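You operate a simulated robot arm through the tools that you are given. There is no shell and no other tool.

The job below is to be done with a simulated robot arm. You get a single attempt, and the scene is never put back.

Task
Give the plain red and blue fuses one heat run on the warmest bar.
Fine: red in that row's first pocket, blue in the second; switch on, green button once, off when the run has ended. Bars stay under 60 C; leave the fuses in.

Only the result counts: the job must be done as asked and must still hold three seconds after the hand-in. Knocking over, shifting, dropping, spilling or breaking anything else fails it.

Robot
A 7-joint arm with a two-finger gripper, fixed in place. Base frame: the origin is at the foot of the arm, x ahead of it, y to its left, z up. Readings come in m, degrees, newtons and seconds.
With the tool pointing down near the work surface it reaches from about 0.36 to 0.78 m from the base axis. Its first joint turns from -143.0 to 143.0 degrees. Payload 2.45 kg.
Tool frame: the origin (TCP) lies between the finger pads and is the grasp point; the fingertips stand 0.026 m ahead of it; z points along the fingers, y is the line along which they close. Largest opening 0.096 m; the body of the gripper starts 0.069 m behind the TCP.
Orientation is that of the tool frame in the base frame, as a unit quaternion [w, x, y, z]. With the fingers straight down and closing along the base's y, the tool's x points along the base's -x, its y along +y and its z along -z.

Tools
- The arm moves only by the tool jog_arm. Its argument "motion" is a list of rows, each an object of numbers (a shift or turn left out is 0, a gripper value left out holds the last): "x", "y", "z": the shift along the tool's x, y, z in m; "rx", "ry", "rz": the turn, a rotation vector about the tool's x, y, z in degrees; "grip": the gripper command, from -1 (shut) to 1 (fully open), values between in proportion. In form: [{"x": .., "y": .., "z": .., "rx": .., "ry": .., "rz": .., "grip": ..}, ...]. A call has 1 to 20 rows; each row shifts and turns the commanded pose from where the row before left it, along the tool's axes as they then stand. Rows are played at 5 a second. More than 0.05 m and 8.6 degrees between two rows, or a gripper value outside its range, and nothing of the call is played. Where a pose cannot be reached the arm comes as near as it can. A force on the tool above 40 N (or 10 N above the force at the start of the call, whichever is more), or a blocked arm, ends the call early, and 0.2 s more pass. Each finger halts on what it meets, pressing with about 29 N; the grip force reading is that of the motor and also rises with nothing between the fingers. The clock runs only during rows and for 0.2 s after the last one: add rows that do not move to give the fingers time. It gives the time, the measured TCP pose, the force on the tool (base axes), the opening and the grip force at its end, in the units of the frame above (readings bear some noise), with the torque about the TCP (base axes, N m) and any sound that the robot's microphone picked up.
- Cameras (640 x 400 px; columns grow to the right, rows downward): "scene" is fixed at [0.0494, 0.5027, 1.4675]; the picture's right is [-0.64, -0.77, 0.00], its down [-0.42, 0.35, -0.84] and it looks along [0.65, -0.54, -0.54] (base axes); focal length 311 px, centre (320, 200). "wrist" rides on the gripper at [0.082, 0.003, -0.098] in the tool frame; the picture's right is [-0.04, 1.00, 0.00], its down [-0.73, -0.03, -0.68] and it looks along [-0.68, -0.03, 0.73] (tool axes); focal length 256 px, centre (320, 200).
- get_image(camera): a new picture of that camera. No time passes.
- lift_body(by): slides the trunk up (or, below 0, down) by that many m; the arm rides with it, the base frame stays. It gives what a move gives, with no picture.
- pixel_to_xyz(camera, pixels): for up to 12 pixels [column, row] of the newest picture of that camera ("zoom" is the newest enlarged one), the place [x, y, z] in the base frame of the surface seen there, good to about 0.002 m. No time passes.
- inspect(camera, box): a new picture of the part [left, top, right, bottom] of that camera's present view, enlarged. No time passes.
- finish_job(): hands the job in; it is judged then, once.

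Leave the gripper open and the arm clear of the work at the hand-in unless told otherwise.

The tools are called after "Request:" as a command line: name --argument value ..., lists and objects as JSON in quotes. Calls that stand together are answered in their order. jog_arm: Moves the arm, as the interface text tells. Its arguments: {"type":"object","properties":{"motion":{"type":"array"}},"required":["motion"]} The other tools are called the same way: lift_body (by) slides the trunk up or down; get_image (camera) takes a picture; pixel_to_xyz (camera, pixels) gives the place of the surface under pixels of a picture; inspect (camera, box) takes an enlarged picture of a part of a camera's view; finish_job () hands the job in.

At the start:

```text
time: 0.0
eef_pos: [0.471, -0.1276, 1.2468]
tcp_rot: [0.0, 0.0, 1.0, 0.0]
force: [0.4, 0.6, -0.1]
wrist_torque: [0.0, 0.02, -0.01]
width: 0.0959
finger_force: 0.1
trunk travel left (down, up): [-0.575, 0.065]
```

scene: 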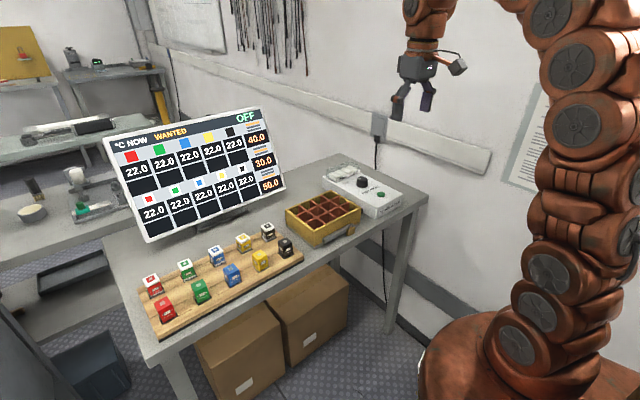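
wrist: 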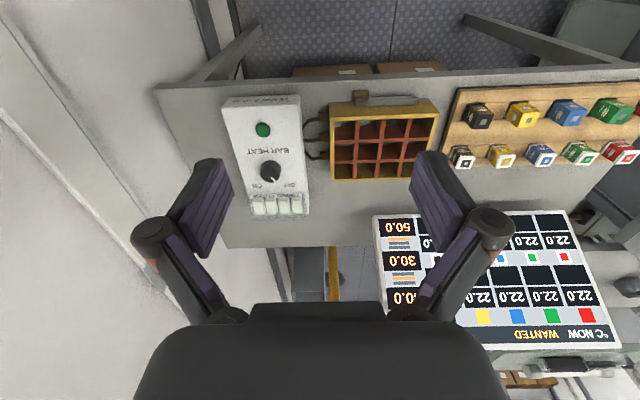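

I see a table with a fuse rack, a box with pockets, a control box with a knob and a green button, and a monitor. I'll zoom in on each of them first.

Request:
inspect --camera "scene" --box '[100, 100, 300, 240]'

Request:
inspect --camera "scene" --box '[270, 150, 420, 250]'

Request:
inspect --camera "scene" --box '[130, 210, 310, 350]'

Request:
inspect --camera "wrist" --box '[210, 80, 450, 230]'

Request:
inspect --camera "wrist" --box '[360, 190, 640, 365]'

```text
2.86 times, centred on (200, 170) of scene
```

zoom: 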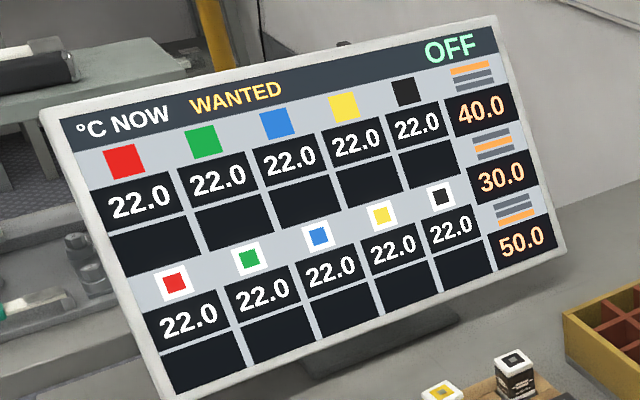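

```text
4.00 times, centred on (345, 200) of scene
```

zoom: 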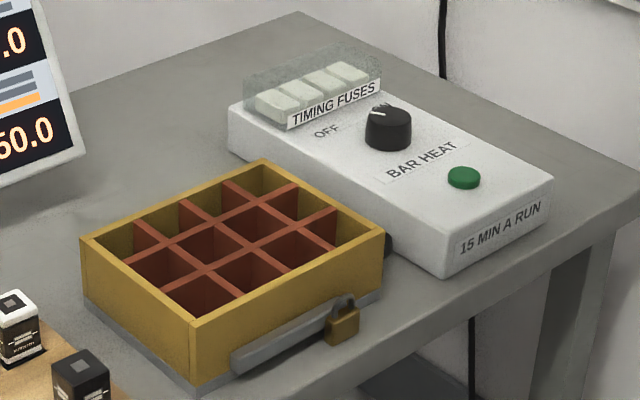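

```text
2.86 times, centred on (220, 280) of scene
```

zoom: 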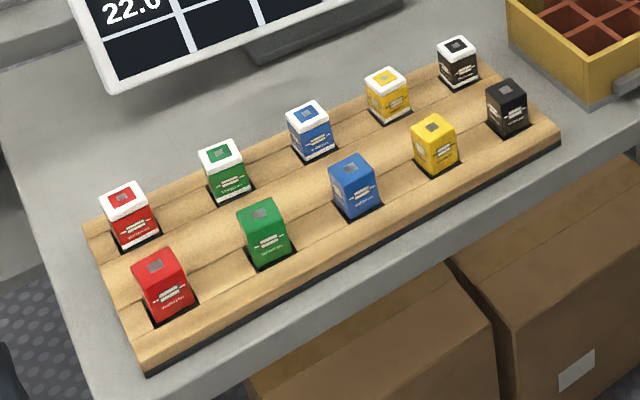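

```text
2.67 times, centred on (330, 155) of wrist
```

zoom: 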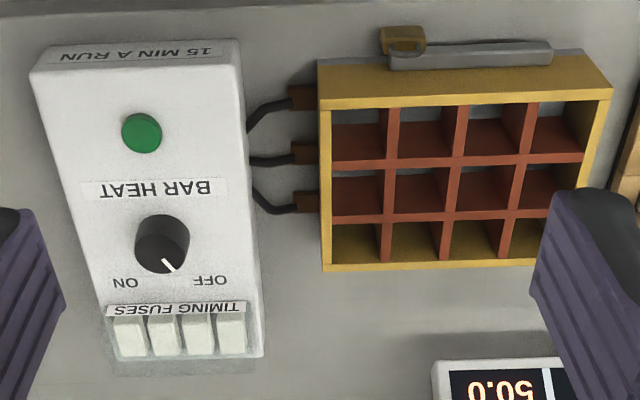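

```text
2.29 times, centred on (500, 278) of wrist
```

zoom: 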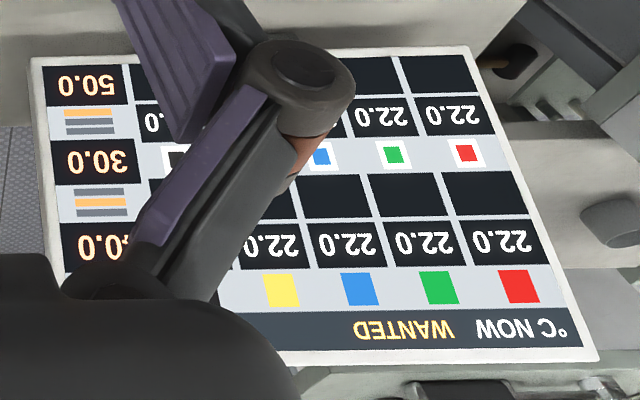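

The monitor's orange figures read 40.0 (top line lit), 30.0 (middle line lit) and 50.0 (bottom line lit). I want closer views of the heater box and the control box, plus positions for the key points.

Request:
inspect --camera "scene" --box '[280, 180, 370, 250]'

Request:
inspect --camera "wrist" --box '[310, 80, 450, 190]'

Request:
inspect --camera "wrist" --box '[210, 85, 330, 225]'

Request:
inspect --camera "wrist" --box '[430, 80, 640, 190]'

Request:
inspect --camera "scene" --box '[320, 155, 410, 220]'

```text
5.71 times, centred on (325, 215) of scene
```

zoom: 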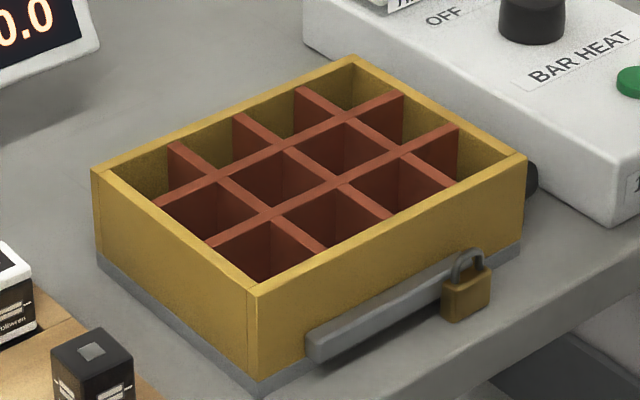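

```text
3.64 times, centred on (380, 135) of wrist
```

zoom: 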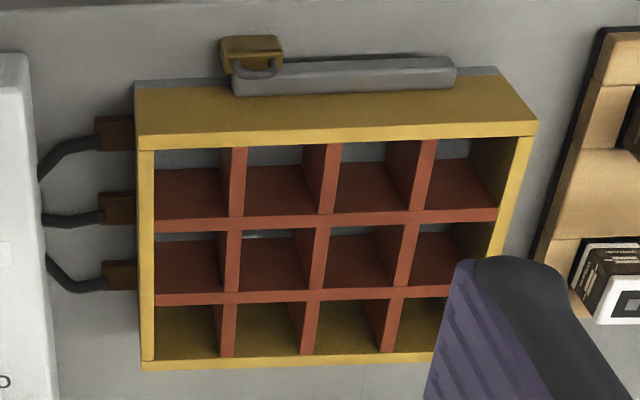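

```text
2.86 times, centred on (270, 155) of wrist
```

zoom: 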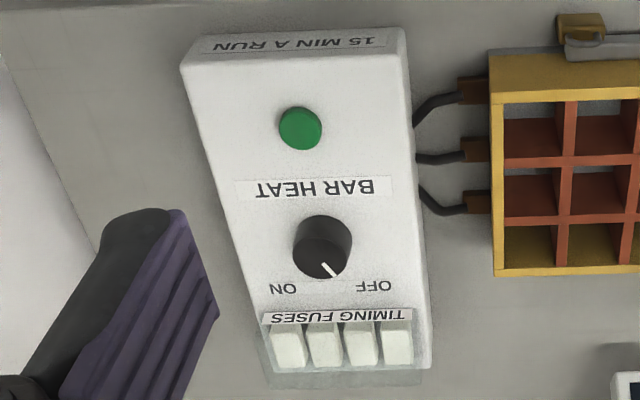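

```text
3.05 times, centred on (535, 135) of wrist
```

zoom: 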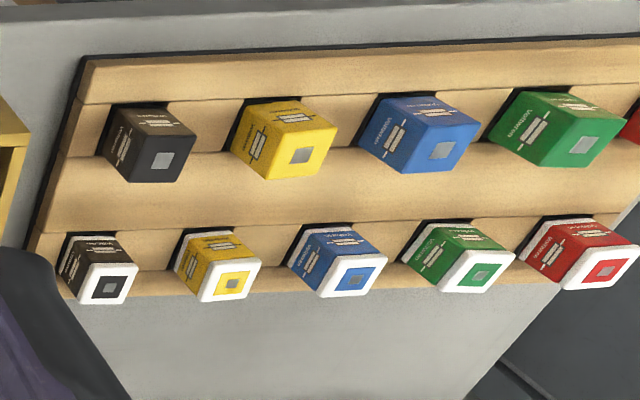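

```text
6.15 times, centred on (365, 188) of scene
```

zoom: 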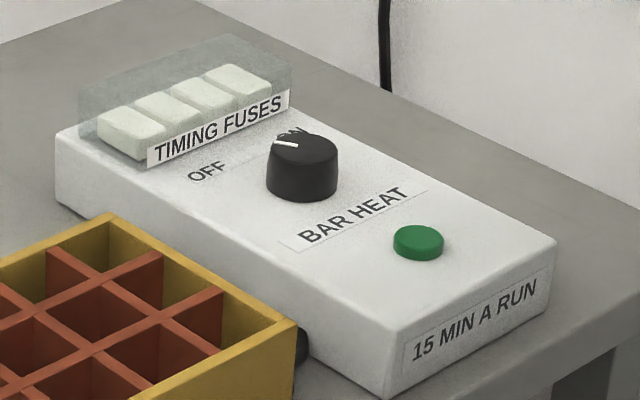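

I need coordinates for the fuses, the box corners and dividers, the knob, the button and the table.

Request:
pixel_to_xyz --camera "scene" --pixels '[[164, 302], [199, 285], [232, 268], [260, 255], [286, 242], [152, 280], [362, 182], [382, 194], [318, 260], [345, 270], [215, 320], [240, 190]]'

Request:
pixel_to_xyz --camera "wrist" --pixels '[[263, 129], [270, 172], [330, 180], [330, 113], [438, 113], [434, 178], [350, 143], [400, 143], [345, 127], [320, 220], [270, 110], [380, 162]]'

```text
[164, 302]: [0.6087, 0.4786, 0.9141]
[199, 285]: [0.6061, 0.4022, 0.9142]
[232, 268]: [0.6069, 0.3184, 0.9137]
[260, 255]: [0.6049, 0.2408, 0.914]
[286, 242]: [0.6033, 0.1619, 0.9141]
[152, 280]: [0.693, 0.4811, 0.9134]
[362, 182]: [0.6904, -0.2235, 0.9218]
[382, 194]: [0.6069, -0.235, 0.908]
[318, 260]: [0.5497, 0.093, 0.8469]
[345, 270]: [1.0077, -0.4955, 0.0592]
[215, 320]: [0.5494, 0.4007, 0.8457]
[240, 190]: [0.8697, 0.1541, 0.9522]
```

```text
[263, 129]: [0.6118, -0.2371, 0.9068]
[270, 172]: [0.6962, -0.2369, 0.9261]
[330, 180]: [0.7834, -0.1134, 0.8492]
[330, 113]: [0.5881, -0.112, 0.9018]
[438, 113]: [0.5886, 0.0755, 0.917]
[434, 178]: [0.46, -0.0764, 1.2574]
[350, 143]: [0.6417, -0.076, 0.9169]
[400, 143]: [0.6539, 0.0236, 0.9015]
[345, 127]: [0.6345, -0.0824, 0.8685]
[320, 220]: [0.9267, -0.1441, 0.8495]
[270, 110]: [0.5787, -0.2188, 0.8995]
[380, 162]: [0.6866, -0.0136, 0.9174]
```

Fuse tops sit at z≈0.914 with x≈0.607 for the plain row, the box rim is at z≈0.917, and the table is at z≈0.847. I'll lower the trunk 0.15 m, staying clear of everything, to look closer with the wrist camera.

Request:
lift_body --by -0.15

```text
time: 1.8
eef_pos: [0.4707, -0.1281, 1.0976]
tcp_rot: [0.0, 0.0, 1.0, 0.0]
force: [0.7, 1.0, 0.3]
wrist_torque: [-0.04, 0.02, -0.02]
width: 0.096
finger_force: 0.0
trunk travel left (down, up): [-0.425, 0.215]
```

The TCP is now at z=1.098. I'll move 0.11 m toward +y so the camera sits over the heater box, then take a picture.

Request:
jog_arm --motion '[{"y": 0.04}, {"y": 0.04}, {"y": 0.03}, {}, {}]'

Request:
get_image --camera "wrist"

```text
time: 3.0
eef_pos: [0.4721, -0.0174, 1.0984]
tcp_rot: [0.0, 0.001, 1.0, 0.001]
force: [0.6, -0.6, -0.2]
wrist_torque: [-0.01, -0.02, -0.01]
width: 0.0961
finger_force: 0.0
trunk travel left (down, up): [-0.425, 0.215]
```

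```text
taken
```

wrist: 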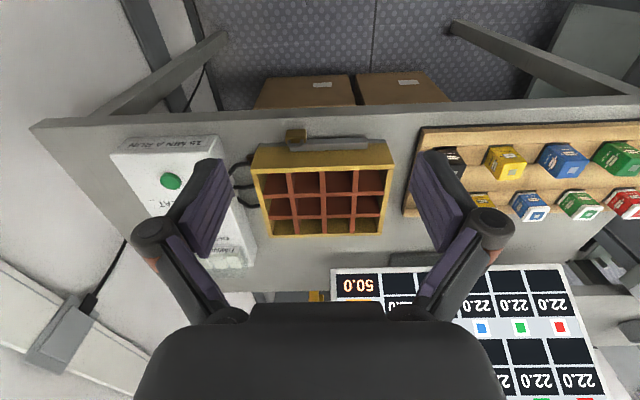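

The box is now visible between the fingers, so I'll zoom in on it.

Request:
inspect --camera "wrist" --box '[240, 125, 400, 240]'

Request:
pixel_to_xyz --camera "zoom" --pixels '[[100, 180], [180, 180], [60, 100], [600, 100], [90, 398], [310, 182], [310, 270], [310, 330], [90, 200], [180, 330], [290, 250], [560, 330]]'

```text
3.48 times, centred on (320, 182) of wrist
```

zoom: 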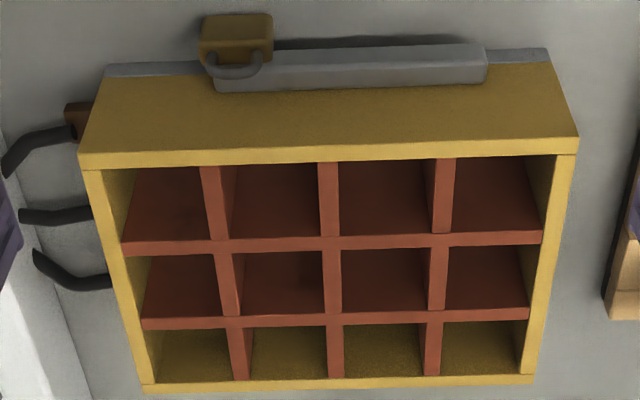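

```text
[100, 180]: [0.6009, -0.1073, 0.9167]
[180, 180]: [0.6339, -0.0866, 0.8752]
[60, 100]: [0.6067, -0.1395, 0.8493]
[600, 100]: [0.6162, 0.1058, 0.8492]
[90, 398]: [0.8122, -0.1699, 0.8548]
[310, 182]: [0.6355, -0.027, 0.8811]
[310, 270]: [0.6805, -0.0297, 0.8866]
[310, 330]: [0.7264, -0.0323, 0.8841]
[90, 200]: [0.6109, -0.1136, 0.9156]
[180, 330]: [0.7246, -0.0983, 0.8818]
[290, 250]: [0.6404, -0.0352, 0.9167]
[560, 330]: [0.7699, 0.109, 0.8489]
```

I'll query exact positions along the box walls and dividers.

Request:
pixel_to_xyz --camera "zoom" --pixels '[[330, 145], [330, 158], [285, 243], [285, 319], [285, 383], [212, 200], [330, 200], [440, 200], [80, 160], [100, 200], [560, 200], [576, 145]]'

Request:
pixel_to_xyz --camera "zoom" --pixels '[[150, 385], [530, 378], [228, 280], [332, 280], [437, 280], [128, 290], [538, 290], [205, 200], [224, 200], [150, 245], [500, 238], [385, 240]]'

```text
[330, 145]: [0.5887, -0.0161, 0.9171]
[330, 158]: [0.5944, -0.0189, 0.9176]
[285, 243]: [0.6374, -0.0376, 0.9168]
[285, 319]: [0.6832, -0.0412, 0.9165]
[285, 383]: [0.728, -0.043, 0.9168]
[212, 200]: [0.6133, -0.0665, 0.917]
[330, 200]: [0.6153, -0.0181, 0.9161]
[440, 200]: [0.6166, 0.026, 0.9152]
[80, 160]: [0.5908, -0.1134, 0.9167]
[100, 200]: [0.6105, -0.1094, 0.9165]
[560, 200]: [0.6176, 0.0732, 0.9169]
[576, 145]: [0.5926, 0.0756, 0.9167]
```

```text
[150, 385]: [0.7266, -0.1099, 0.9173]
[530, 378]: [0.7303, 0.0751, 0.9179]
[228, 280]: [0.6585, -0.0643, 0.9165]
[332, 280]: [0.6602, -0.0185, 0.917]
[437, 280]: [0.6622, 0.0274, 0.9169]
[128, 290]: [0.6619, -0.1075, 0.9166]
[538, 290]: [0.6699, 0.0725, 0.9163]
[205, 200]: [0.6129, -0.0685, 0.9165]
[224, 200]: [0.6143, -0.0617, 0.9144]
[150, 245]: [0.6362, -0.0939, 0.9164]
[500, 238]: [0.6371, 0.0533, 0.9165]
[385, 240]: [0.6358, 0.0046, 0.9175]
```

The pockets pitch at about 0.0457 m, with rows at x≈0.614/0.660/0.706 and columns at y≈0.050/0.0045/-0.041/-0.087. Next I'll move over the rack to measure the fuses.

Request:
jog_arm --motion '[{"y": 0.04}, {"y": 0.045}, {"y": 0.045}, {"y": 0.045}, {"y": 0.045}, {"y": 0.045}, {"y": 0.045}, {"y": 0.045}, {"y": 0.03}, {}, {}]'

Request:
get_image --camera "wrist"

```text
time: 5.3
eef_pos: [0.4712, 0.3037, 1.0919]
tcp_rot: [0.0, 0.0, 1.0, 0.0]
force: [-0.6, 1.2, 0.1]
wrist_torque: [0.0, 0.04, -0.02]
width: 0.096
finger_force: 0.0
out of reach, approached as far as the arm can: row 7, 8, 9
trunk travel left (down, up): [-0.425, 0.215]
```

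```text
taken
```

wrist: 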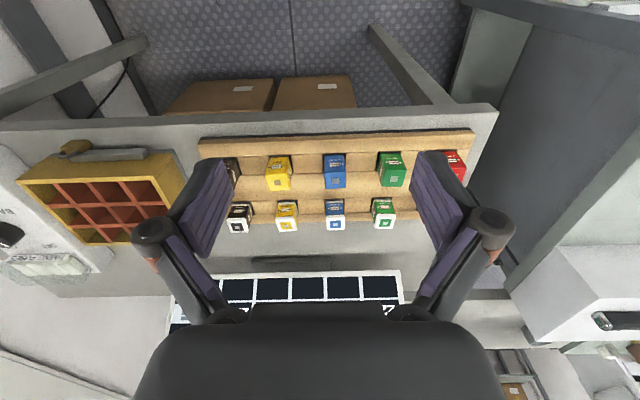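

I hit the reach limit at this relative height, so I'll sort that out shortly. First I'll use this view to measure the fuses.

Request:
inspect --camera "wrist" --box '[240, 125, 400, 240]'

Request:
pixel_to_xyz --camera "wrist" --pixels '[[335, 183], [391, 181], [278, 184], [457, 172], [335, 150], [310, 170], [305, 152], [210, 152], [470, 135], [360, 200], [330, 220], [360, 225]]'

```text
3.48 times, centred on (320, 182) of wrist
```

zoom: 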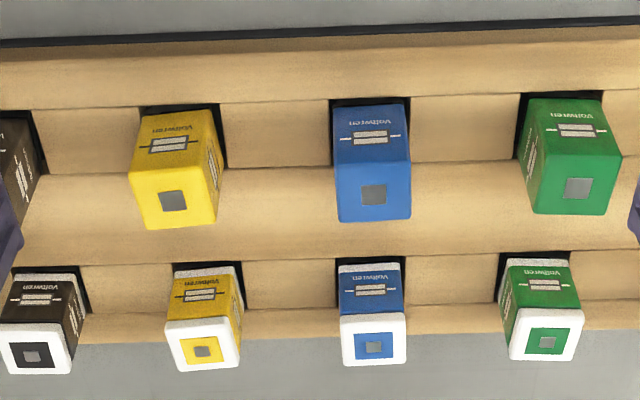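

```text
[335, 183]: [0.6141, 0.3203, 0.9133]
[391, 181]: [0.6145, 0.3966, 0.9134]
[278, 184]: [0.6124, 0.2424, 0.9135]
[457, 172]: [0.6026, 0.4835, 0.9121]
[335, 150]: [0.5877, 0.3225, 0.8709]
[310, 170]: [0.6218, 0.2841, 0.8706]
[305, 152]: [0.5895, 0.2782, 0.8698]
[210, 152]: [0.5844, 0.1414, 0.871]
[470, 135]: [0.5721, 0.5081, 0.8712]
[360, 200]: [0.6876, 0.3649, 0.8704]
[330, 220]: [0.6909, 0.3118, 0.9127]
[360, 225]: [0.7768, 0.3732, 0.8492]
```

Next I'll get the fuse edges and socket depth from this zoom.

Request:
pixel_to_xyz --camera "zoom" --pixels '[[340, 190], [408, 190], [374, 170], [374, 216], [374, 110], [342, 110], [405, 110], [335, 103], [408, 103], [370, 100], [333, 120], [410, 130]]'

Request:
inspect --camera "wrist" --box '[315, 145, 355, 195]'

```text
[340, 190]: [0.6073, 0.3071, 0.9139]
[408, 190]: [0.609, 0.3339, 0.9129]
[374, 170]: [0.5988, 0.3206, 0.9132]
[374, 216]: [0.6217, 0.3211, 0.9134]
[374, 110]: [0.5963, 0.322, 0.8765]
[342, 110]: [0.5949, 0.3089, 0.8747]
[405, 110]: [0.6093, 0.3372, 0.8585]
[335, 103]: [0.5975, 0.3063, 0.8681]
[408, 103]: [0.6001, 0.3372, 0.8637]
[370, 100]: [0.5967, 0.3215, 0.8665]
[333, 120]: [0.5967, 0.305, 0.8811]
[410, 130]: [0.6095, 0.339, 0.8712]
```

```text
8.00 times, centred on (335, 170) of wrist
```

zoom: 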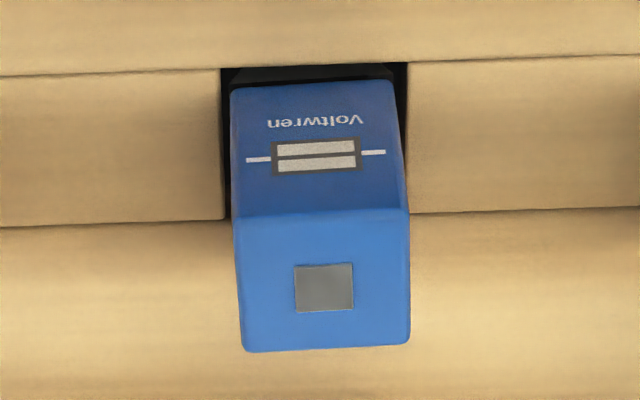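

The fuses are about 0.028 m square, with tops at z≈0.914 and the board top at 0.871; blue is centred near (0.610, 0.3205). I'll lower the hand to z≈0.99, still clear of everything, and move toward blue to test reach.

Request:
jog_arm --motion '[{"z": 0.04}, {"z": 0.04}, {"z": 0.02}, {"x": -0.03}, {"x": -0.04}, {"x": -0.03}, {}, {}]'

```text
time: 7.2
eef_pos: [0.571, 0.3026, 0.9916]
tcp_rot: [-0.001, 0.001, 1.0, 0.0]
force: [-0.2, 0.1, -0.2]
wrist_torque: [-0.04, -0.01, 0.01]
width: 0.0961
finger_force: 0.1
trunk travel left (down, up): [-0.425, 0.215]
```

That worked: the TCP is at (0.571, 0.303, 0.992). I'll take another picture from here.

Request:
get_image --camera "wrist"

Request:
get_image --camera "scene"

```text
taken
```

wrist: 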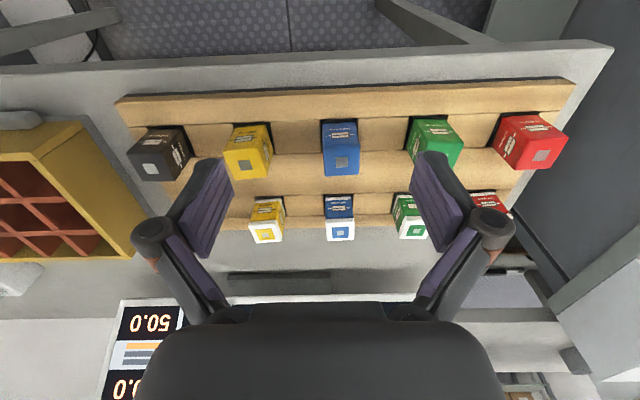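

```text
taken
```

scene: 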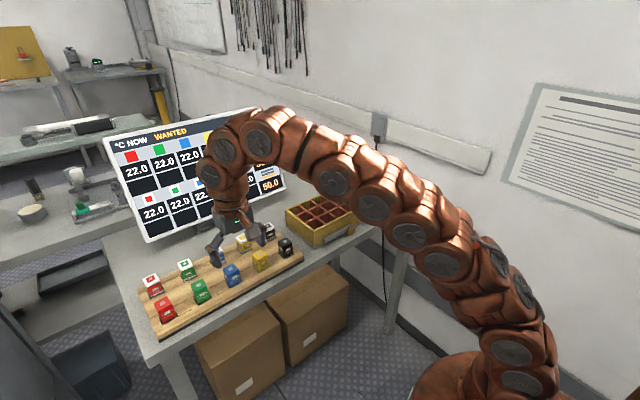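

A notice on the wall has come into view at right, around (585,165). I'll zoom in to read it.

Request:
inspect --camera "scene" --box '[500, 80, 640, 250]'

Request:
inspect --camera "scene" --box '[530, 90, 640, 160]'

Request:
inspect --camera "scene" --box '[530, 150, 640, 220]'

Request:
inspect --camera "scene" --box '[0, 0, 220, 130]'

```text
2.35 times, centred on (570, 165) of scene
```

zoom: 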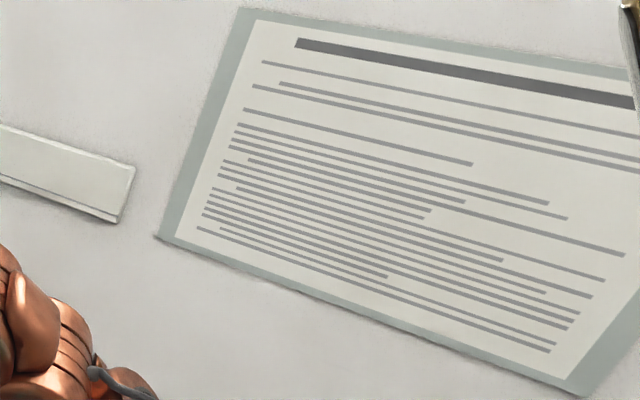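

```text
5.71 times, centred on (585, 125) of scene
```

zoom: 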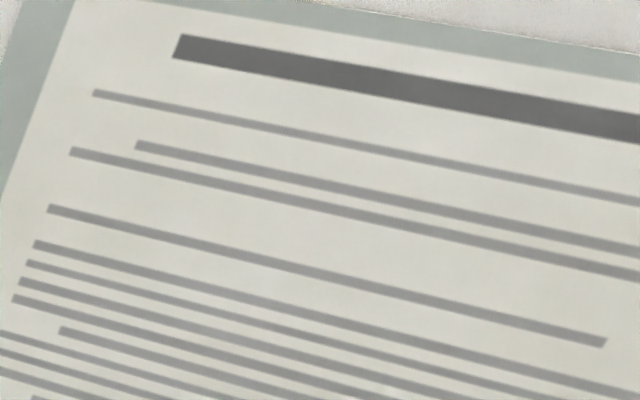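

```text
5.71 times, centred on (585, 185) of scene
```

zoom: 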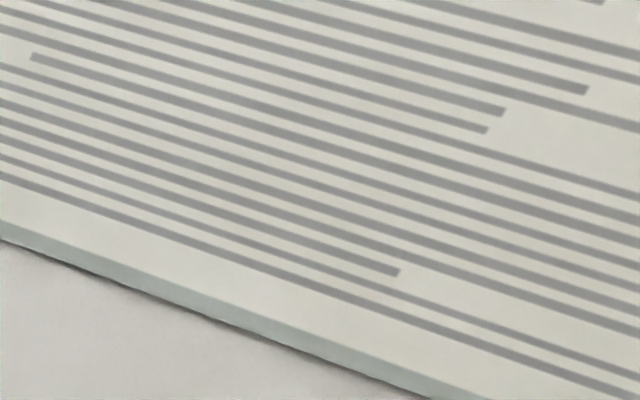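

```text
2.91 times, centred on (110, 65) of scene
```

zoom: 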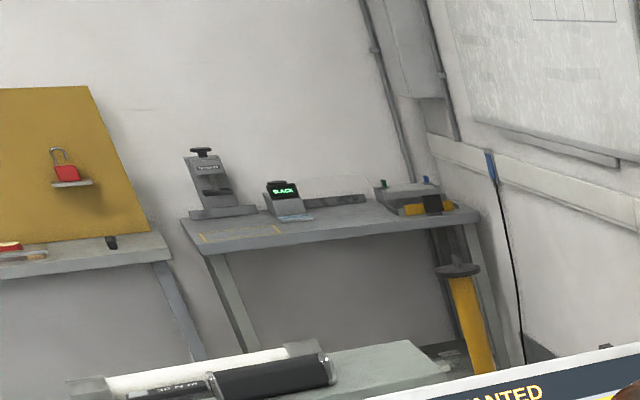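

The notice is only decorative lines. Before choosing a grip depth, I'll move over the heater box and look almost straight down into the pockets.

Request:
jog_arm --motion '[{"x": -0.03, "y": -0.035}, {"x": -0.03, "y": -0.035}, {"x": -0.03, "y": -0.035}, {"y": -0.045}, {"y": -0.045}, {"y": -0.045}, {"y": -0.03}, {}, {}]'

Request:
get_image --camera "wrist"

```text
time: 9.2
eef_pos: [0.6501, 0.0411, 0.9884]
tcp_rot: [0.0, 0.001, 1.0, 0.0]
force: [0.1, -0.4, -0.2]
wrist_torque: [0.01, 0.0, -0.04]
width: 0.096
finger_force: 0.1
out of reach, approached as far as the arm can: row 3
trunk travel left (down, up): [-0.425, 0.215]
```

```text
taken
```

wrist: 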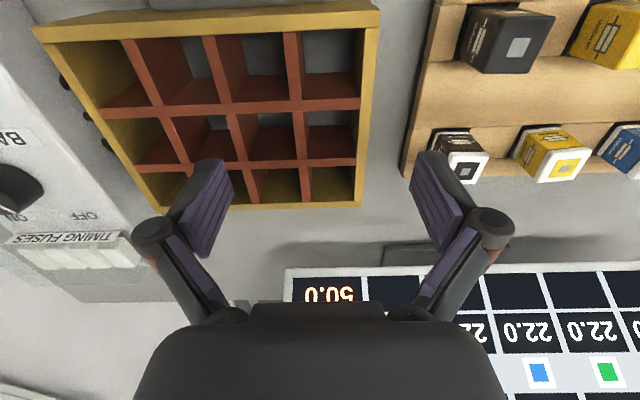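

Now I can see grey floors in the near pockets, around (325,58) and (263,58). I'll query their depth and the dividers.

Request:
pixel_to_xyz --camera "wrist" --pixels '[[328, 58], [263, 58], [190, 62], [328, 48], [328, 85], [297, 60], [225, 100], [265, 122], [368, 60], [250, 20], [325, 122], [130, 50]]'

Request:
inspect --camera "wrist" --box '[120, 0, 400, 175]'

```text
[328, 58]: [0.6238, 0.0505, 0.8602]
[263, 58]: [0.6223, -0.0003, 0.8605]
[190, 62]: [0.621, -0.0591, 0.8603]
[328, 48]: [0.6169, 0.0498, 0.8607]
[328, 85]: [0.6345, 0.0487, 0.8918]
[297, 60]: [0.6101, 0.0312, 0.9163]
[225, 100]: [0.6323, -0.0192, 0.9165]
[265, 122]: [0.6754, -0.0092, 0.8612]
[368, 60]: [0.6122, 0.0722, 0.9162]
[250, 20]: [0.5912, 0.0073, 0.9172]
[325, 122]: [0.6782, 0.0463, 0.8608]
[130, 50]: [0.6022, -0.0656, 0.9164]
```

```text
2.29 times, centred on (260, 88) of wrist
```

zoom: 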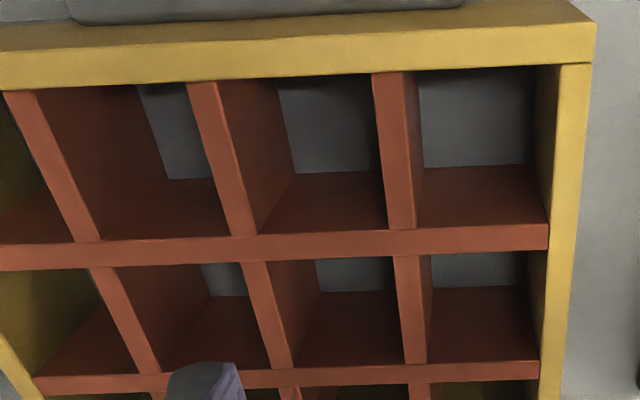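

The pocket floor is at z≈0.8605 and the rim at 0.917. I'll refine the edges of the two target pockets from this zoom.

Request:
pixel_to_xyz --camera "zoom" --pixels '[[385, 150], [393, 150], [408, 150], [217, 150], [225, 150], [240, 150], [555, 150], [570, 150], [580, 150], [470, 75], [470, 230], [470, 245]]'

Request:
pixel_to_xyz --camera "zoom" --pixels '[[300, 80], [300, 236], [300, 252], [480, 130], [525, 130], [430, 130], [335, 140], [545, 120], [380, 120], [300, 60], [480, 50], [470, 218]]'

```text
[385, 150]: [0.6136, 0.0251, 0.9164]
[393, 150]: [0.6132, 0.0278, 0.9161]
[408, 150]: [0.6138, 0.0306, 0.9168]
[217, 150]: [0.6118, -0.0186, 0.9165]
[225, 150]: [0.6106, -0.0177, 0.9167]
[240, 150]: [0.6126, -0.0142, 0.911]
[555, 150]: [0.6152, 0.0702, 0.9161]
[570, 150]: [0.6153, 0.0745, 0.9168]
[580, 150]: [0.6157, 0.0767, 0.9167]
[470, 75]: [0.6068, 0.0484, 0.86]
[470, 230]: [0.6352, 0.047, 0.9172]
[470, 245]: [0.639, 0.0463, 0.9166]
```

```text
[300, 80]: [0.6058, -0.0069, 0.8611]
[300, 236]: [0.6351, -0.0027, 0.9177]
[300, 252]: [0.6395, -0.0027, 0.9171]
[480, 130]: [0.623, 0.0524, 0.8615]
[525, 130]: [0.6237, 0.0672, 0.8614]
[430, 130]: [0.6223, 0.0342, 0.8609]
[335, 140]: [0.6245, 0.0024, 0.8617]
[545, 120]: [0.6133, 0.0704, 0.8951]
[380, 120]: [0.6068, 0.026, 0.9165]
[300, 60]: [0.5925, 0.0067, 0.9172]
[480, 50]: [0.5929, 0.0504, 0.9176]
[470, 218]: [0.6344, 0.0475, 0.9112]
```

Pocket 1 is centred at about (0.6145, 0.050) and pocket 2 at about (0.6145, 0.0045). Reaching red, about 0.777 m out, needs the arm lower relative to the trunk, so I'll raise the trunk 0.15 m and then come down with the arm.

Request:
lift_body --by 0.15

Request:
jog_arm --motion '[{"z": 0.04, "x": 0.02}, {"z": 0.04, "x": 0.02}, {"z": 0.04}, {"z": 0.03}, {"y": 0.045}, {"y": 0.045}, {"y": 0.045}, {"y": 0.045}, {"y": 0.045}, {"y": 0.045}, {"y": 0.045}, {"y": 0.045}, {"y": 0.045}, {}, {}]'

Request:
get_image --camera "wrist"

```text
time: 10.9
eef_pos: [0.6498, 0.0422, 1.1366]
tcp_rot: [0.0, 0.0, 1.0, 0.0]
force: [0.7, -0.1, 0.3]
wrist_torque: [0.02, -0.03, 0.0]
width: 0.0961
finger_force: 0.0
trunk travel left (down, up): [-0.575, 0.065]
```

```text
time: 14.1
eef_pos: [0.6094, 0.4468, 0.987]
tcp_rot: [0.0, 0.001, 1.0, 0.0]
force: [-0.7, -0.2, 0.2]
wrist_torque: [0.0, 0.01, 0.02]
width: 0.0963
finger_force: 0.1
trunk travel left (down, up): [-0.575, 0.065]
```

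```text
taken
```

wrist: 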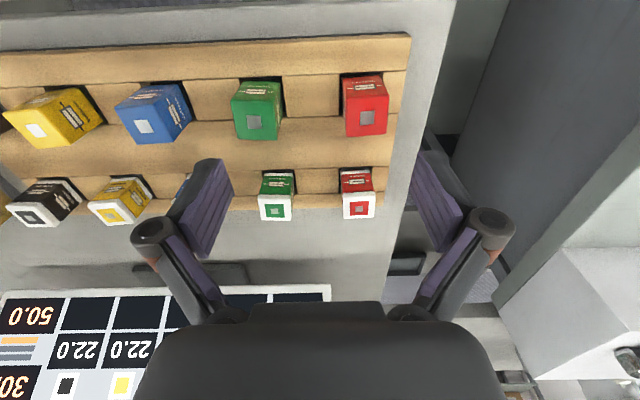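

Red's top is at about (367,117) in the wrist view. I'll zoom in and measure its edges.

Request:
inspect --camera "wrist" --box '[327, 65, 407, 145]'

```text
5.00 times, centred on (367, 105) of wrist
```

zoom: 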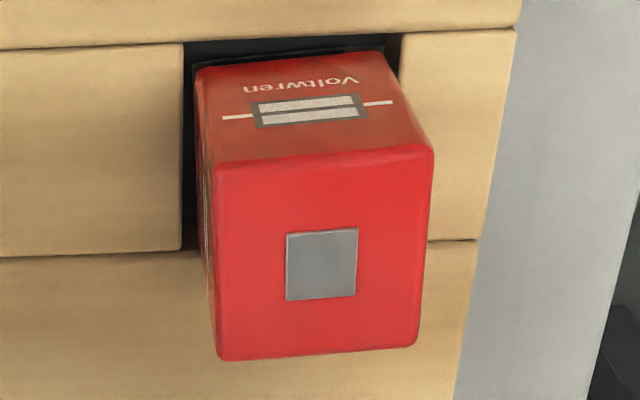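

Request:
pixel_to_xyz --camera "zoom" --pixels '[[322, 263], [225, 260], [422, 250], [325, 165], [318, 350], [288, 298], [356, 230], [320, 70], [190, 60], [390, 45], [300, 45], [207, 200]]'

```text
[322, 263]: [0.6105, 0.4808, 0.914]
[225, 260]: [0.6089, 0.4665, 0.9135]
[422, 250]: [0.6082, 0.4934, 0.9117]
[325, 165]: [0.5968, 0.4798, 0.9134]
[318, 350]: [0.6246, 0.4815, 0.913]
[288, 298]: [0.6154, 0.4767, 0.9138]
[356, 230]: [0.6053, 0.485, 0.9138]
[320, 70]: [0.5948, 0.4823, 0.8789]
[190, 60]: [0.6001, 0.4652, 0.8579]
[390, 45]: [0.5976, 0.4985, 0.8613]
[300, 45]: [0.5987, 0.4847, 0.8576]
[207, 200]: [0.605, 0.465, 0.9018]
```

Red is centred at (0.6105, 0.4805), top at 0.914, socket floor near 0.858, so it's about 0.056 m tall. It should end up about level with the pocket rim, so I'll grip only its top ~11 mm. First I'll align above it with a partial opening.

Request:
jog_arm --motion '[{"x": -0.0011, "y": 0.0337, "grip": 0.35}, {}, {}, {}]'

```text
time: 15.1
eef_pos: [0.6069, 0.4547, 0.9842]
tcp_rot: [0.001, 0.001, 1.0, 0.0]
force: [-0.6, -0.7, 0.3]
wrist_torque: [-0.03, -0.02, 0.02]
width: 0.0648
finger_force: 0.0
out of reach, approached as far as the arm can: row 1
trunk travel left (down, up): [-0.575, 0.065]
```

That was just out of reach at this height. I'll raise the trunk 0.06 m and bring the hand lower, with the tips still above the fuse tops, then align again.

Request:
lift_body --by 0.06

Request:
jog_arm --motion '[{"z": 0.03}, {"z": 0.03}, {"z": 0.025}, {}, {}]'

```text
time: 16.1
eef_pos: [0.6069, 0.455, 1.044]
tcp_rot: [0.0, 0.001, 1.0, -0.001]
force: [-0.1, 0.4, -0.3]
wrist_torque: [-0.01, 0.06, -0.02]
width: 0.0648
finger_force: 0.1
trunk travel left (down, up): [-0.635, 0.005]
```

```text
time: 17.3
eef_pos: [0.6058, 0.4538, 0.9591]
tcp_rot: [0.0, 0.0, 1.0, 0.0]
force: [-0.5, -0.2, -0.2]
wrist_torque: [-0.02, 0.02, 0.01]
width: 0.0648
finger_force: 0.0
trunk travel left (down, up): [-0.635, 0.005]
```

Request:
jog_arm --motion '[{"x": -0.0047, "y": 0.0267}, {}, {}, {}]'

Request:
get_image --camera "wrist"

```text
time: 18.3
eef_pos: [0.611, 0.4814, 0.9596]
tcp_rot: [0.0, -0.001, 1.0, 0.0]
force: [-0.6, 0.4, 0.1]
wrist_torque: [-0.02, 0.02, 0.02]
width: 0.0643
finger_force: 0.1
trunk travel left (down, up): [-0.635, 0.005]
```

```text
taken
```

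wrist: 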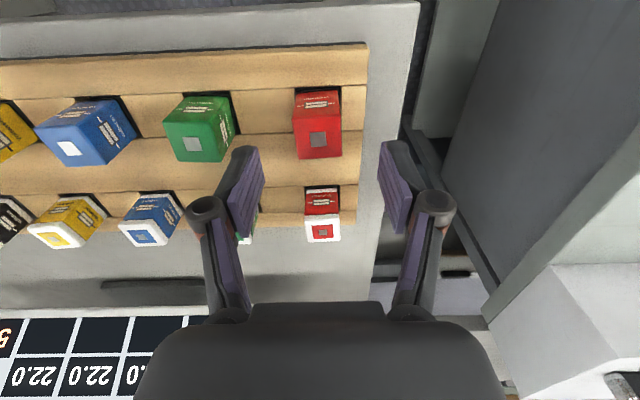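

Red's top projects to (318,138), which matches the expected spot for alignment. I'll descend 0.030 m so the tips sit about 11 mm below the fuse top, then close.

Request:
jog_arm --motion '[{"z": 0.015}, {"z": 0.0155}, {}, {}]'

Request:
get_image --camera "wrist"

```text
time: 19.3
eef_pos: [0.6121, 0.4808, 0.9295]
tcp_rot: [0.0, 0.001, 1.0, 0.0]
force: [0.3, 0.9, -0.6]
wrist_torque: [-0.03, 0.01, 0.01]
width: 0.0649
finger_force: 0.1
trunk travel left (down, up): [-0.635, 0.005]
```

```text
taken
```

wrist: 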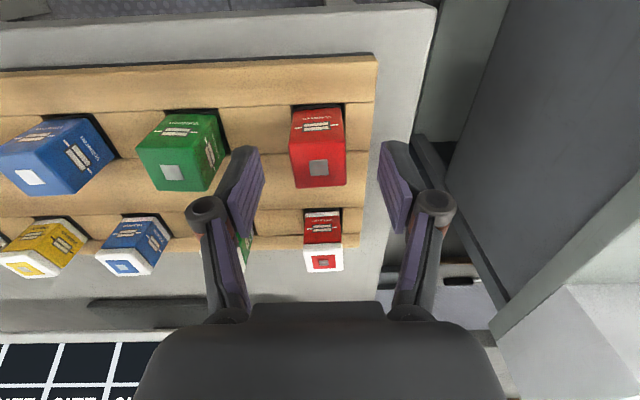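

The red fuse sits centred between the pads, so I'll close now.

Request:
jog_arm --motion '[{"grip": -1}, {}, {}, {}, {}, {}]'

Request:
get_image --camera "wrist"

```text
time: 20.7
eef_pos: [0.6116, 0.4802, 0.9281]
tcp_rot: [-0.001, 0.001, 1.0, 0.001]
force: [0.4, -0.1, -0.3]
wrist_torque: [0.01, 0.02, -0.02]
width: 0.0293
finger_force: 29.1
trunk travel left (down, up): [-0.635, 0.005]
```

```text
taken
```

wrist: 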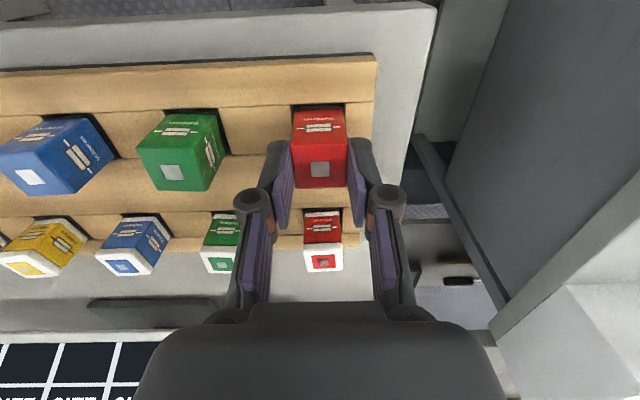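

Red is held at width 0.0293. I'll lift straight up 0.03 m to clear the socket, then back toward the robot while rising further.

Request:
jog_arm --motion '[{"z": -0.01}, {"z": -0.01}, {"z": -0.01}, {}, {}]'

Request:
inspect --camera "scene" --box '[120, 210, 280, 330]'

```text
time: 21.9
eef_pos: [0.6127, 0.4819, 0.959]
tcp_rot: [0.0, 0.0, 1.0, 0.001]
force: [0.1, 1.4, -0.6]
wrist_torque: [-0.05, -0.01, 0.01]
width: 0.029
finger_force: 29.0
trunk travel left (down, up): [-0.635, 0.005]
```

```text
3.33 times, centred on (200, 270) of scene
```

zoom: 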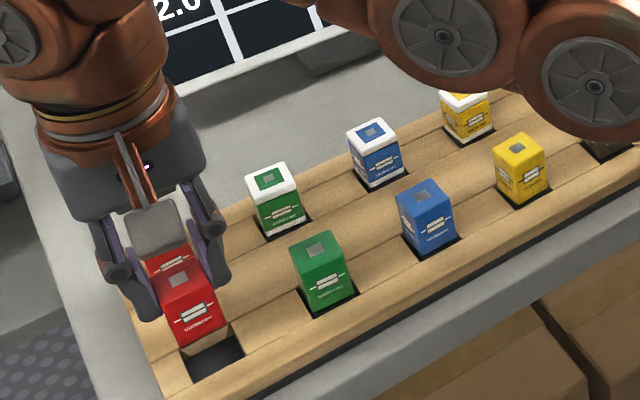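

Red is clear of its socket. I'll retract toward the robot and rise.

Request:
jog_arm --motion '[{"x": 0.03, "z": -0.02}, {"x": 0.03, "z": -0.02}, {"z": -0.015}, {}, {}]'

```text
time: 23.1
eef_pos: [0.5513, 0.4804, 1.0139]
tcp_rot: [0.001, 0.0, 1.0, 0.0]
force: [0.0, 0.5, -0.7]
wrist_torque: [-0.01, -0.01, 0.01]
width: 0.0294
finger_force: 28.9
trunk travel left (down, up): [-0.635, 0.005]
```

The fuse bottom is at about z=0.943, above all the fuses and the box rim. I'll travel to above the first pocket.

Request:
jog_arm --motion '[{"y": -0.03}, {"y": -0.04}, {"y": -0.04}, {"y": -0.04}, {"y": -0.04}, {"y": -0.04}, {"y": -0.04}, {"y": -0.04}, {"y": -0.04}, {"y": -0.04}, {"y": -0.04}, {"x": -0.03}, {"x": -0.033}, {}, {}]'

Request:
get_image --camera "wrist"

Request:
get_image --camera "scene"

```text
time: 26.3
eef_pos: [0.614, 0.0499, 1.0141]
tcp_rot: [0.0, -0.001, 1.0, 0.001]
force: [0.3, 0.6, -0.1]
wrist_torque: [0.0, 0.0, 0.02]
width: 0.0292
finger_force: 29.0
trunk travel left (down, up): [-0.635, 0.005]
```

```text
taken
```

wrist: 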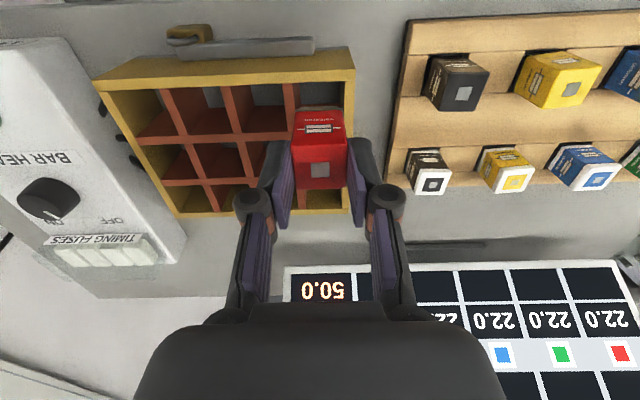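

```text
taken
```

scene: 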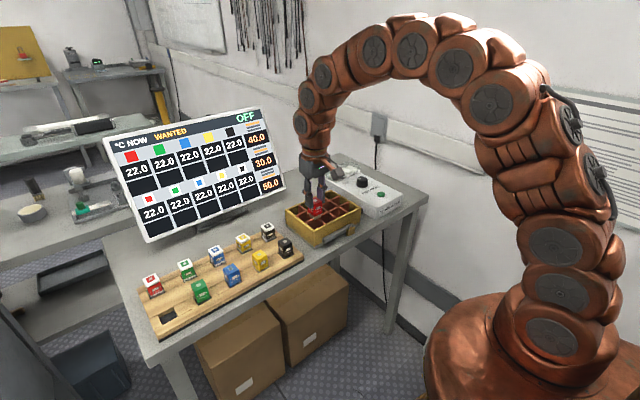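

I'm aligned above pocket 1. I'll descend in stages, stopping first with the fuse bottom just below the rim to check the fit.

Request:
jog_arm --motion '[{"x": -0.001, "z": 0.012}, {"z": 0.01}, {"z": 0.01}, {}, {}]'

Request:
inspect --camera "scene" --box '[270, 150, 390, 250]'

Request:
get_image --camera "wrist"

```text
time: 27.5
eef_pos: [0.6162, 0.0494, 0.9813]
tcp_rot: [0.0, 0.0, 1.0, 0.0]
force: [0.6, -0.6, -0.8]
wrist_torque: [-0.02, -0.03, -0.03]
width: 0.029
finger_force: 29.2
trunk travel left (down, up): [-0.635, 0.005]
```

```text
4.00 times, centred on (330, 200) of scene
```

zoom: 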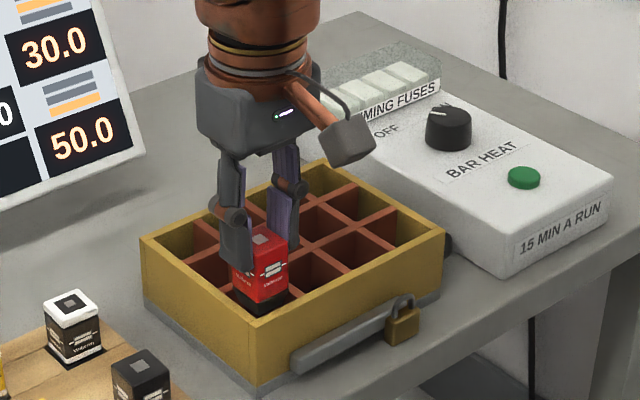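

```text
taken
```

wrist: 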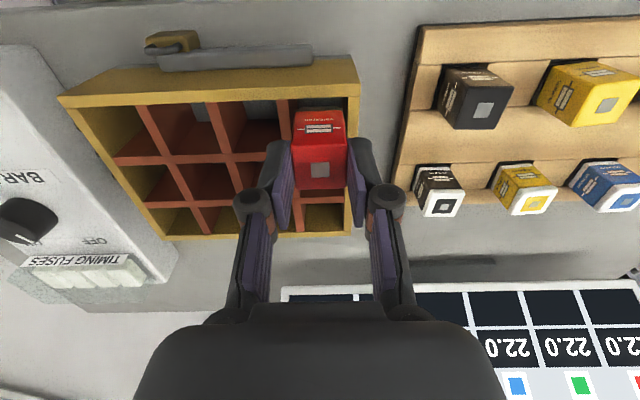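

The fuse's black base is entering the first pocket cleanly. I'll continue down until the fingertips are just above the rim, at TCP ≈0.945.

Request:
jog_arm --motion '[{"z": 0.01}, {"z": 0.01}, {"z": 0.01}, {"z": 0.006}, {}, {}]'

Request:
inspect --camera "scene" --box '[290, 170, 370, 240]'

Request:
get_image --camera "wrist"

```text
time: 28.9
eef_pos: [0.6147, 0.0502, 0.946]
tcp_rot: [0.0, 0.0, 1.0, 0.0]
force: [-0.3, 0.2, -1.0]
wrist_torque: [0.01, -0.03, -0.01]
width: 0.0293
finger_force: 28.8
trunk travel left (down, up): [-0.635, 0.005]
```

```text
5.71 times, centred on (330, 205) of scene
```

zoom: 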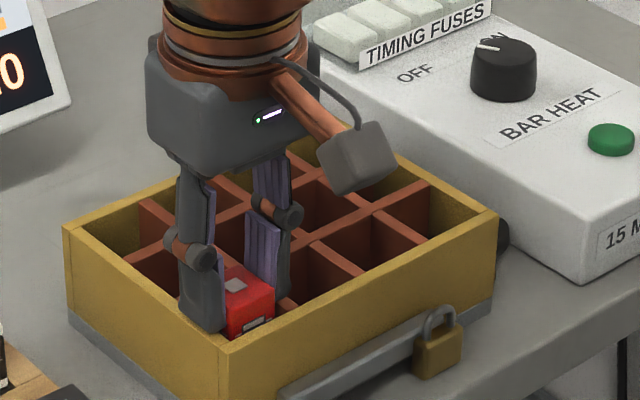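

```text
taken
```

wrist: 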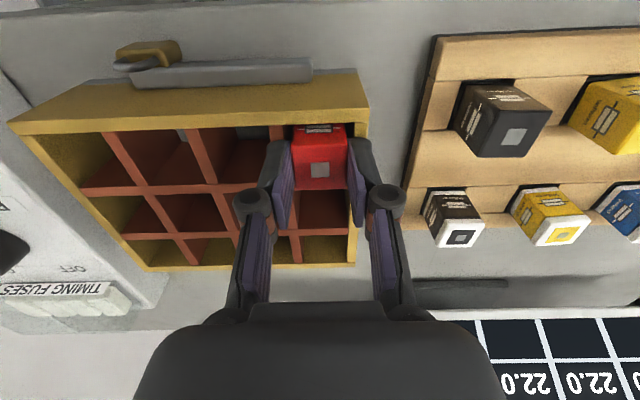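

The fingertips are just above the rim. I'll release with a modest opening so the fuse drops the last ~14 mm into the pocket.

Request:
jog_arm --motion '[{"grip": 0.1}, {}, {}, {}]'

Request:
get_image --camera "wrist"

Request:
get_image --camera "scene"

```text
time: 29.9
eef_pos: [0.6153, 0.0495, 0.9446]
tcp_rot: [0.0, 0.0, 1.0, -0.001]
force: [0.9, -0.5, 0.3]
wrist_torque: [0.0, 0.02, -0.01]
width: 0.0528
finger_force: 0.1
trunk travel left (down, up): [-0.635, 0.005]
```

```text
taken
```

wrist: 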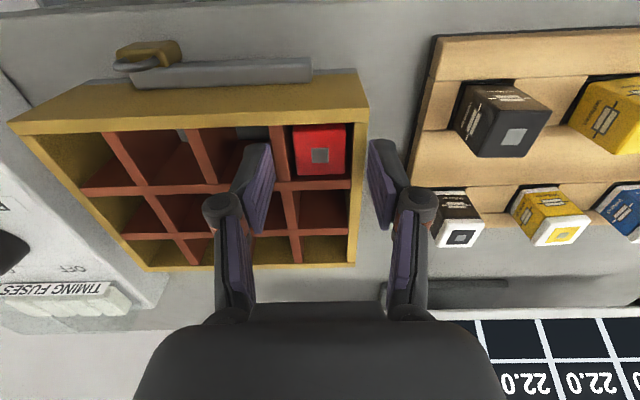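

```text
taken
```

scene: 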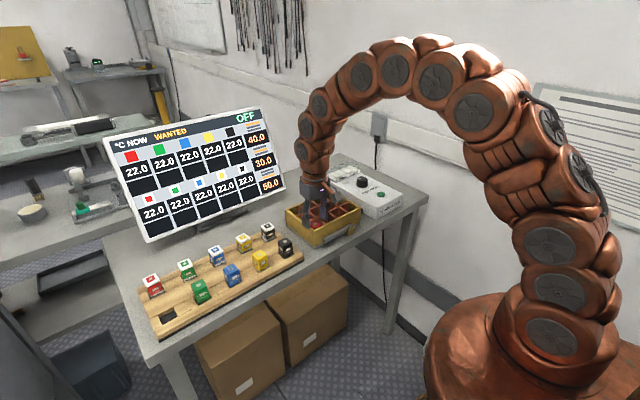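

Red dropped in. I'll check that it sits flat and whether the monitor reacted.

Request:
inspect --camera "wrist" --box '[270, 100, 380, 200]'

Request:
pixel_to_xyz --camera "wrist" --pixels '[[298, 130], [342, 130], [298, 170], [342, 170], [320, 155], [320, 182], [320, 122]]'

Request:
inspect --camera "scene" --box '[100, 100, 300, 240]'

```text
4.00 times, centred on (325, 150) of wrist
```

zoom: 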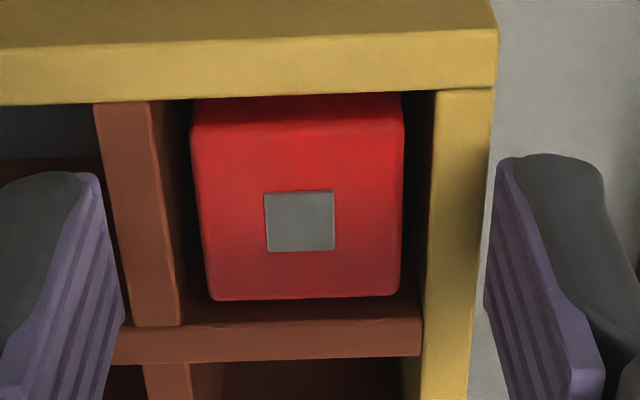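

```text
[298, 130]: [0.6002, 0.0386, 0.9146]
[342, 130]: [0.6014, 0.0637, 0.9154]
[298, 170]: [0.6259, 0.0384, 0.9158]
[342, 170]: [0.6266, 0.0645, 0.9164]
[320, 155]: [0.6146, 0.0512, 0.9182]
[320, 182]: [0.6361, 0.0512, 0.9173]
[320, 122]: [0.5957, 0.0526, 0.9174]
```

```text
2.86 times, centred on (200, 170) of scene
```

zoom: 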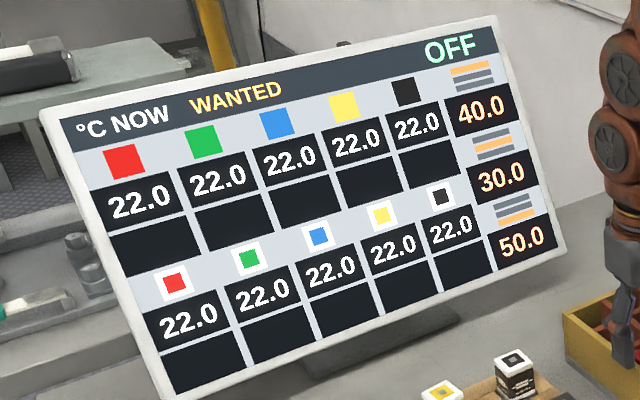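

Red sits flat, with its top at ≈0.916. Next I'll rise, go over to blue at (0.610, 0.3205), and look.

Request:
jog_arm --motion '[{"z": -0.02}, {"z": -0.02}, {"y": 0.04, "grip": 0.35}, {"y": 0.045}, {"y": 0.045}, {"y": 0.045}, {"y": 0.045}, {"y": 0.035}, {"y": 0.015, "x": 0.005}, {}, {}, {}]'

Request:
get_image --camera "wrist"

```text
time: 32.5
eef_pos: [0.6115, 0.3217, 0.9853]
tcp_rot: [0.0, 0.0, 1.0, 0.0]
force: [0.0, 0.0, 0.0]
wrist_torque: [0.0, -0.03, 0.02]
width: 0.065
finger_force: 0.1
trunk travel left (down, up): [-0.635, 0.005]
```

```text
taken
```

wrist: 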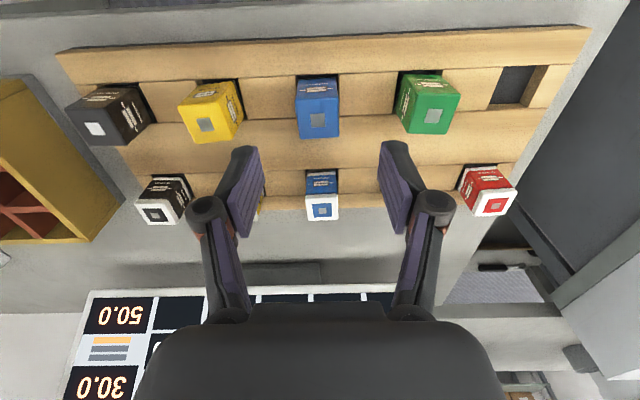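

Blue's top is at about (318,120), matching the aligned spot. I'll verify with the surface tool.

Request:
pixel_to_xyz --camera "wrist" --pixels '[[318, 120], [300, 120], [336, 120], [318, 107], [318, 134]]'

```text
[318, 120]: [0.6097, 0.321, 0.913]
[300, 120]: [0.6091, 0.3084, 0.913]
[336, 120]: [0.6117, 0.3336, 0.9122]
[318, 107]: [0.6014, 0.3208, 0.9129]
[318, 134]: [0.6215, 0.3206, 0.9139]
```

Blue's centre is (0.610, 0.321), so I'm aligned. I'll descend to TCP z≈0.929 and close.

Request:
jog_arm --motion '[{"z": 0.02}, {"z": 0.02}, {"z": 0.0163}, {}, {}]'

Request:
jog_arm --motion '[{"grip": -1}, {}, {}, {}, {}, {}]'

Request:
get_image --camera "wrist"

```text
time: 33.7
eef_pos: [0.6093, 0.3215, 0.929]
tcp_rot: [0.0, 0.0, 1.0, 0.0]
force: [-0.5, 0.1, 1.0]
wrist_torque: [0.01, 0.01, -0.02]
width: 0.0648
finger_force: 0.1
trunk travel left (down, up): [-0.635, 0.005]
```

```text
time: 35.1
eef_pos: [0.6103, 0.3216, 0.9293]
tcp_rot: [0.0, 0.0, 1.0, 0.0]
force: [0.2, 0.2, 2.4]
wrist_torque: [-0.01, -0.05, 0.0]
width: 0.0291
finger_force: 29.2
trunk travel left (down, up): [-0.635, 0.005]
```

```text
taken
```

wrist: 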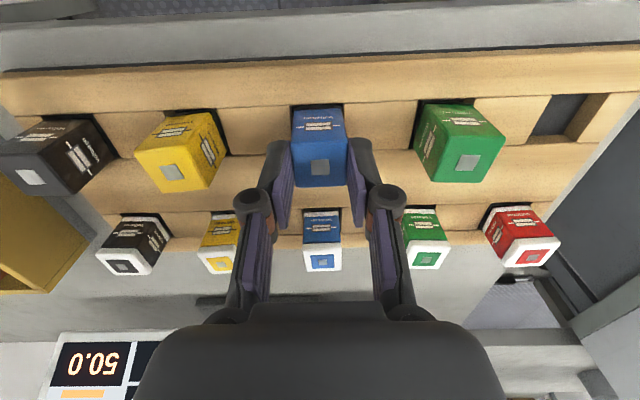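

Blue is held at width 0.0291. I'll lift 0.085 m straight up.

Request:
jog_arm --motion '[{"z": -0.015}, {"z": -0.02}, {"z": -0.025}, {"z": -0.025}, {}, {}]'

```text
time: 36.5
eef_pos: [0.6111, 0.3217, 1.0135]
tcp_rot: [0.0, 0.0, 1.0, 0.0]
force: [-0.1, -0.9, -0.6]
wrist_torque: [-0.01, 0.0, 0.01]
width: 0.0291
finger_force: 28.4
trunk travel left (down, up): [-0.635, 0.005]
```

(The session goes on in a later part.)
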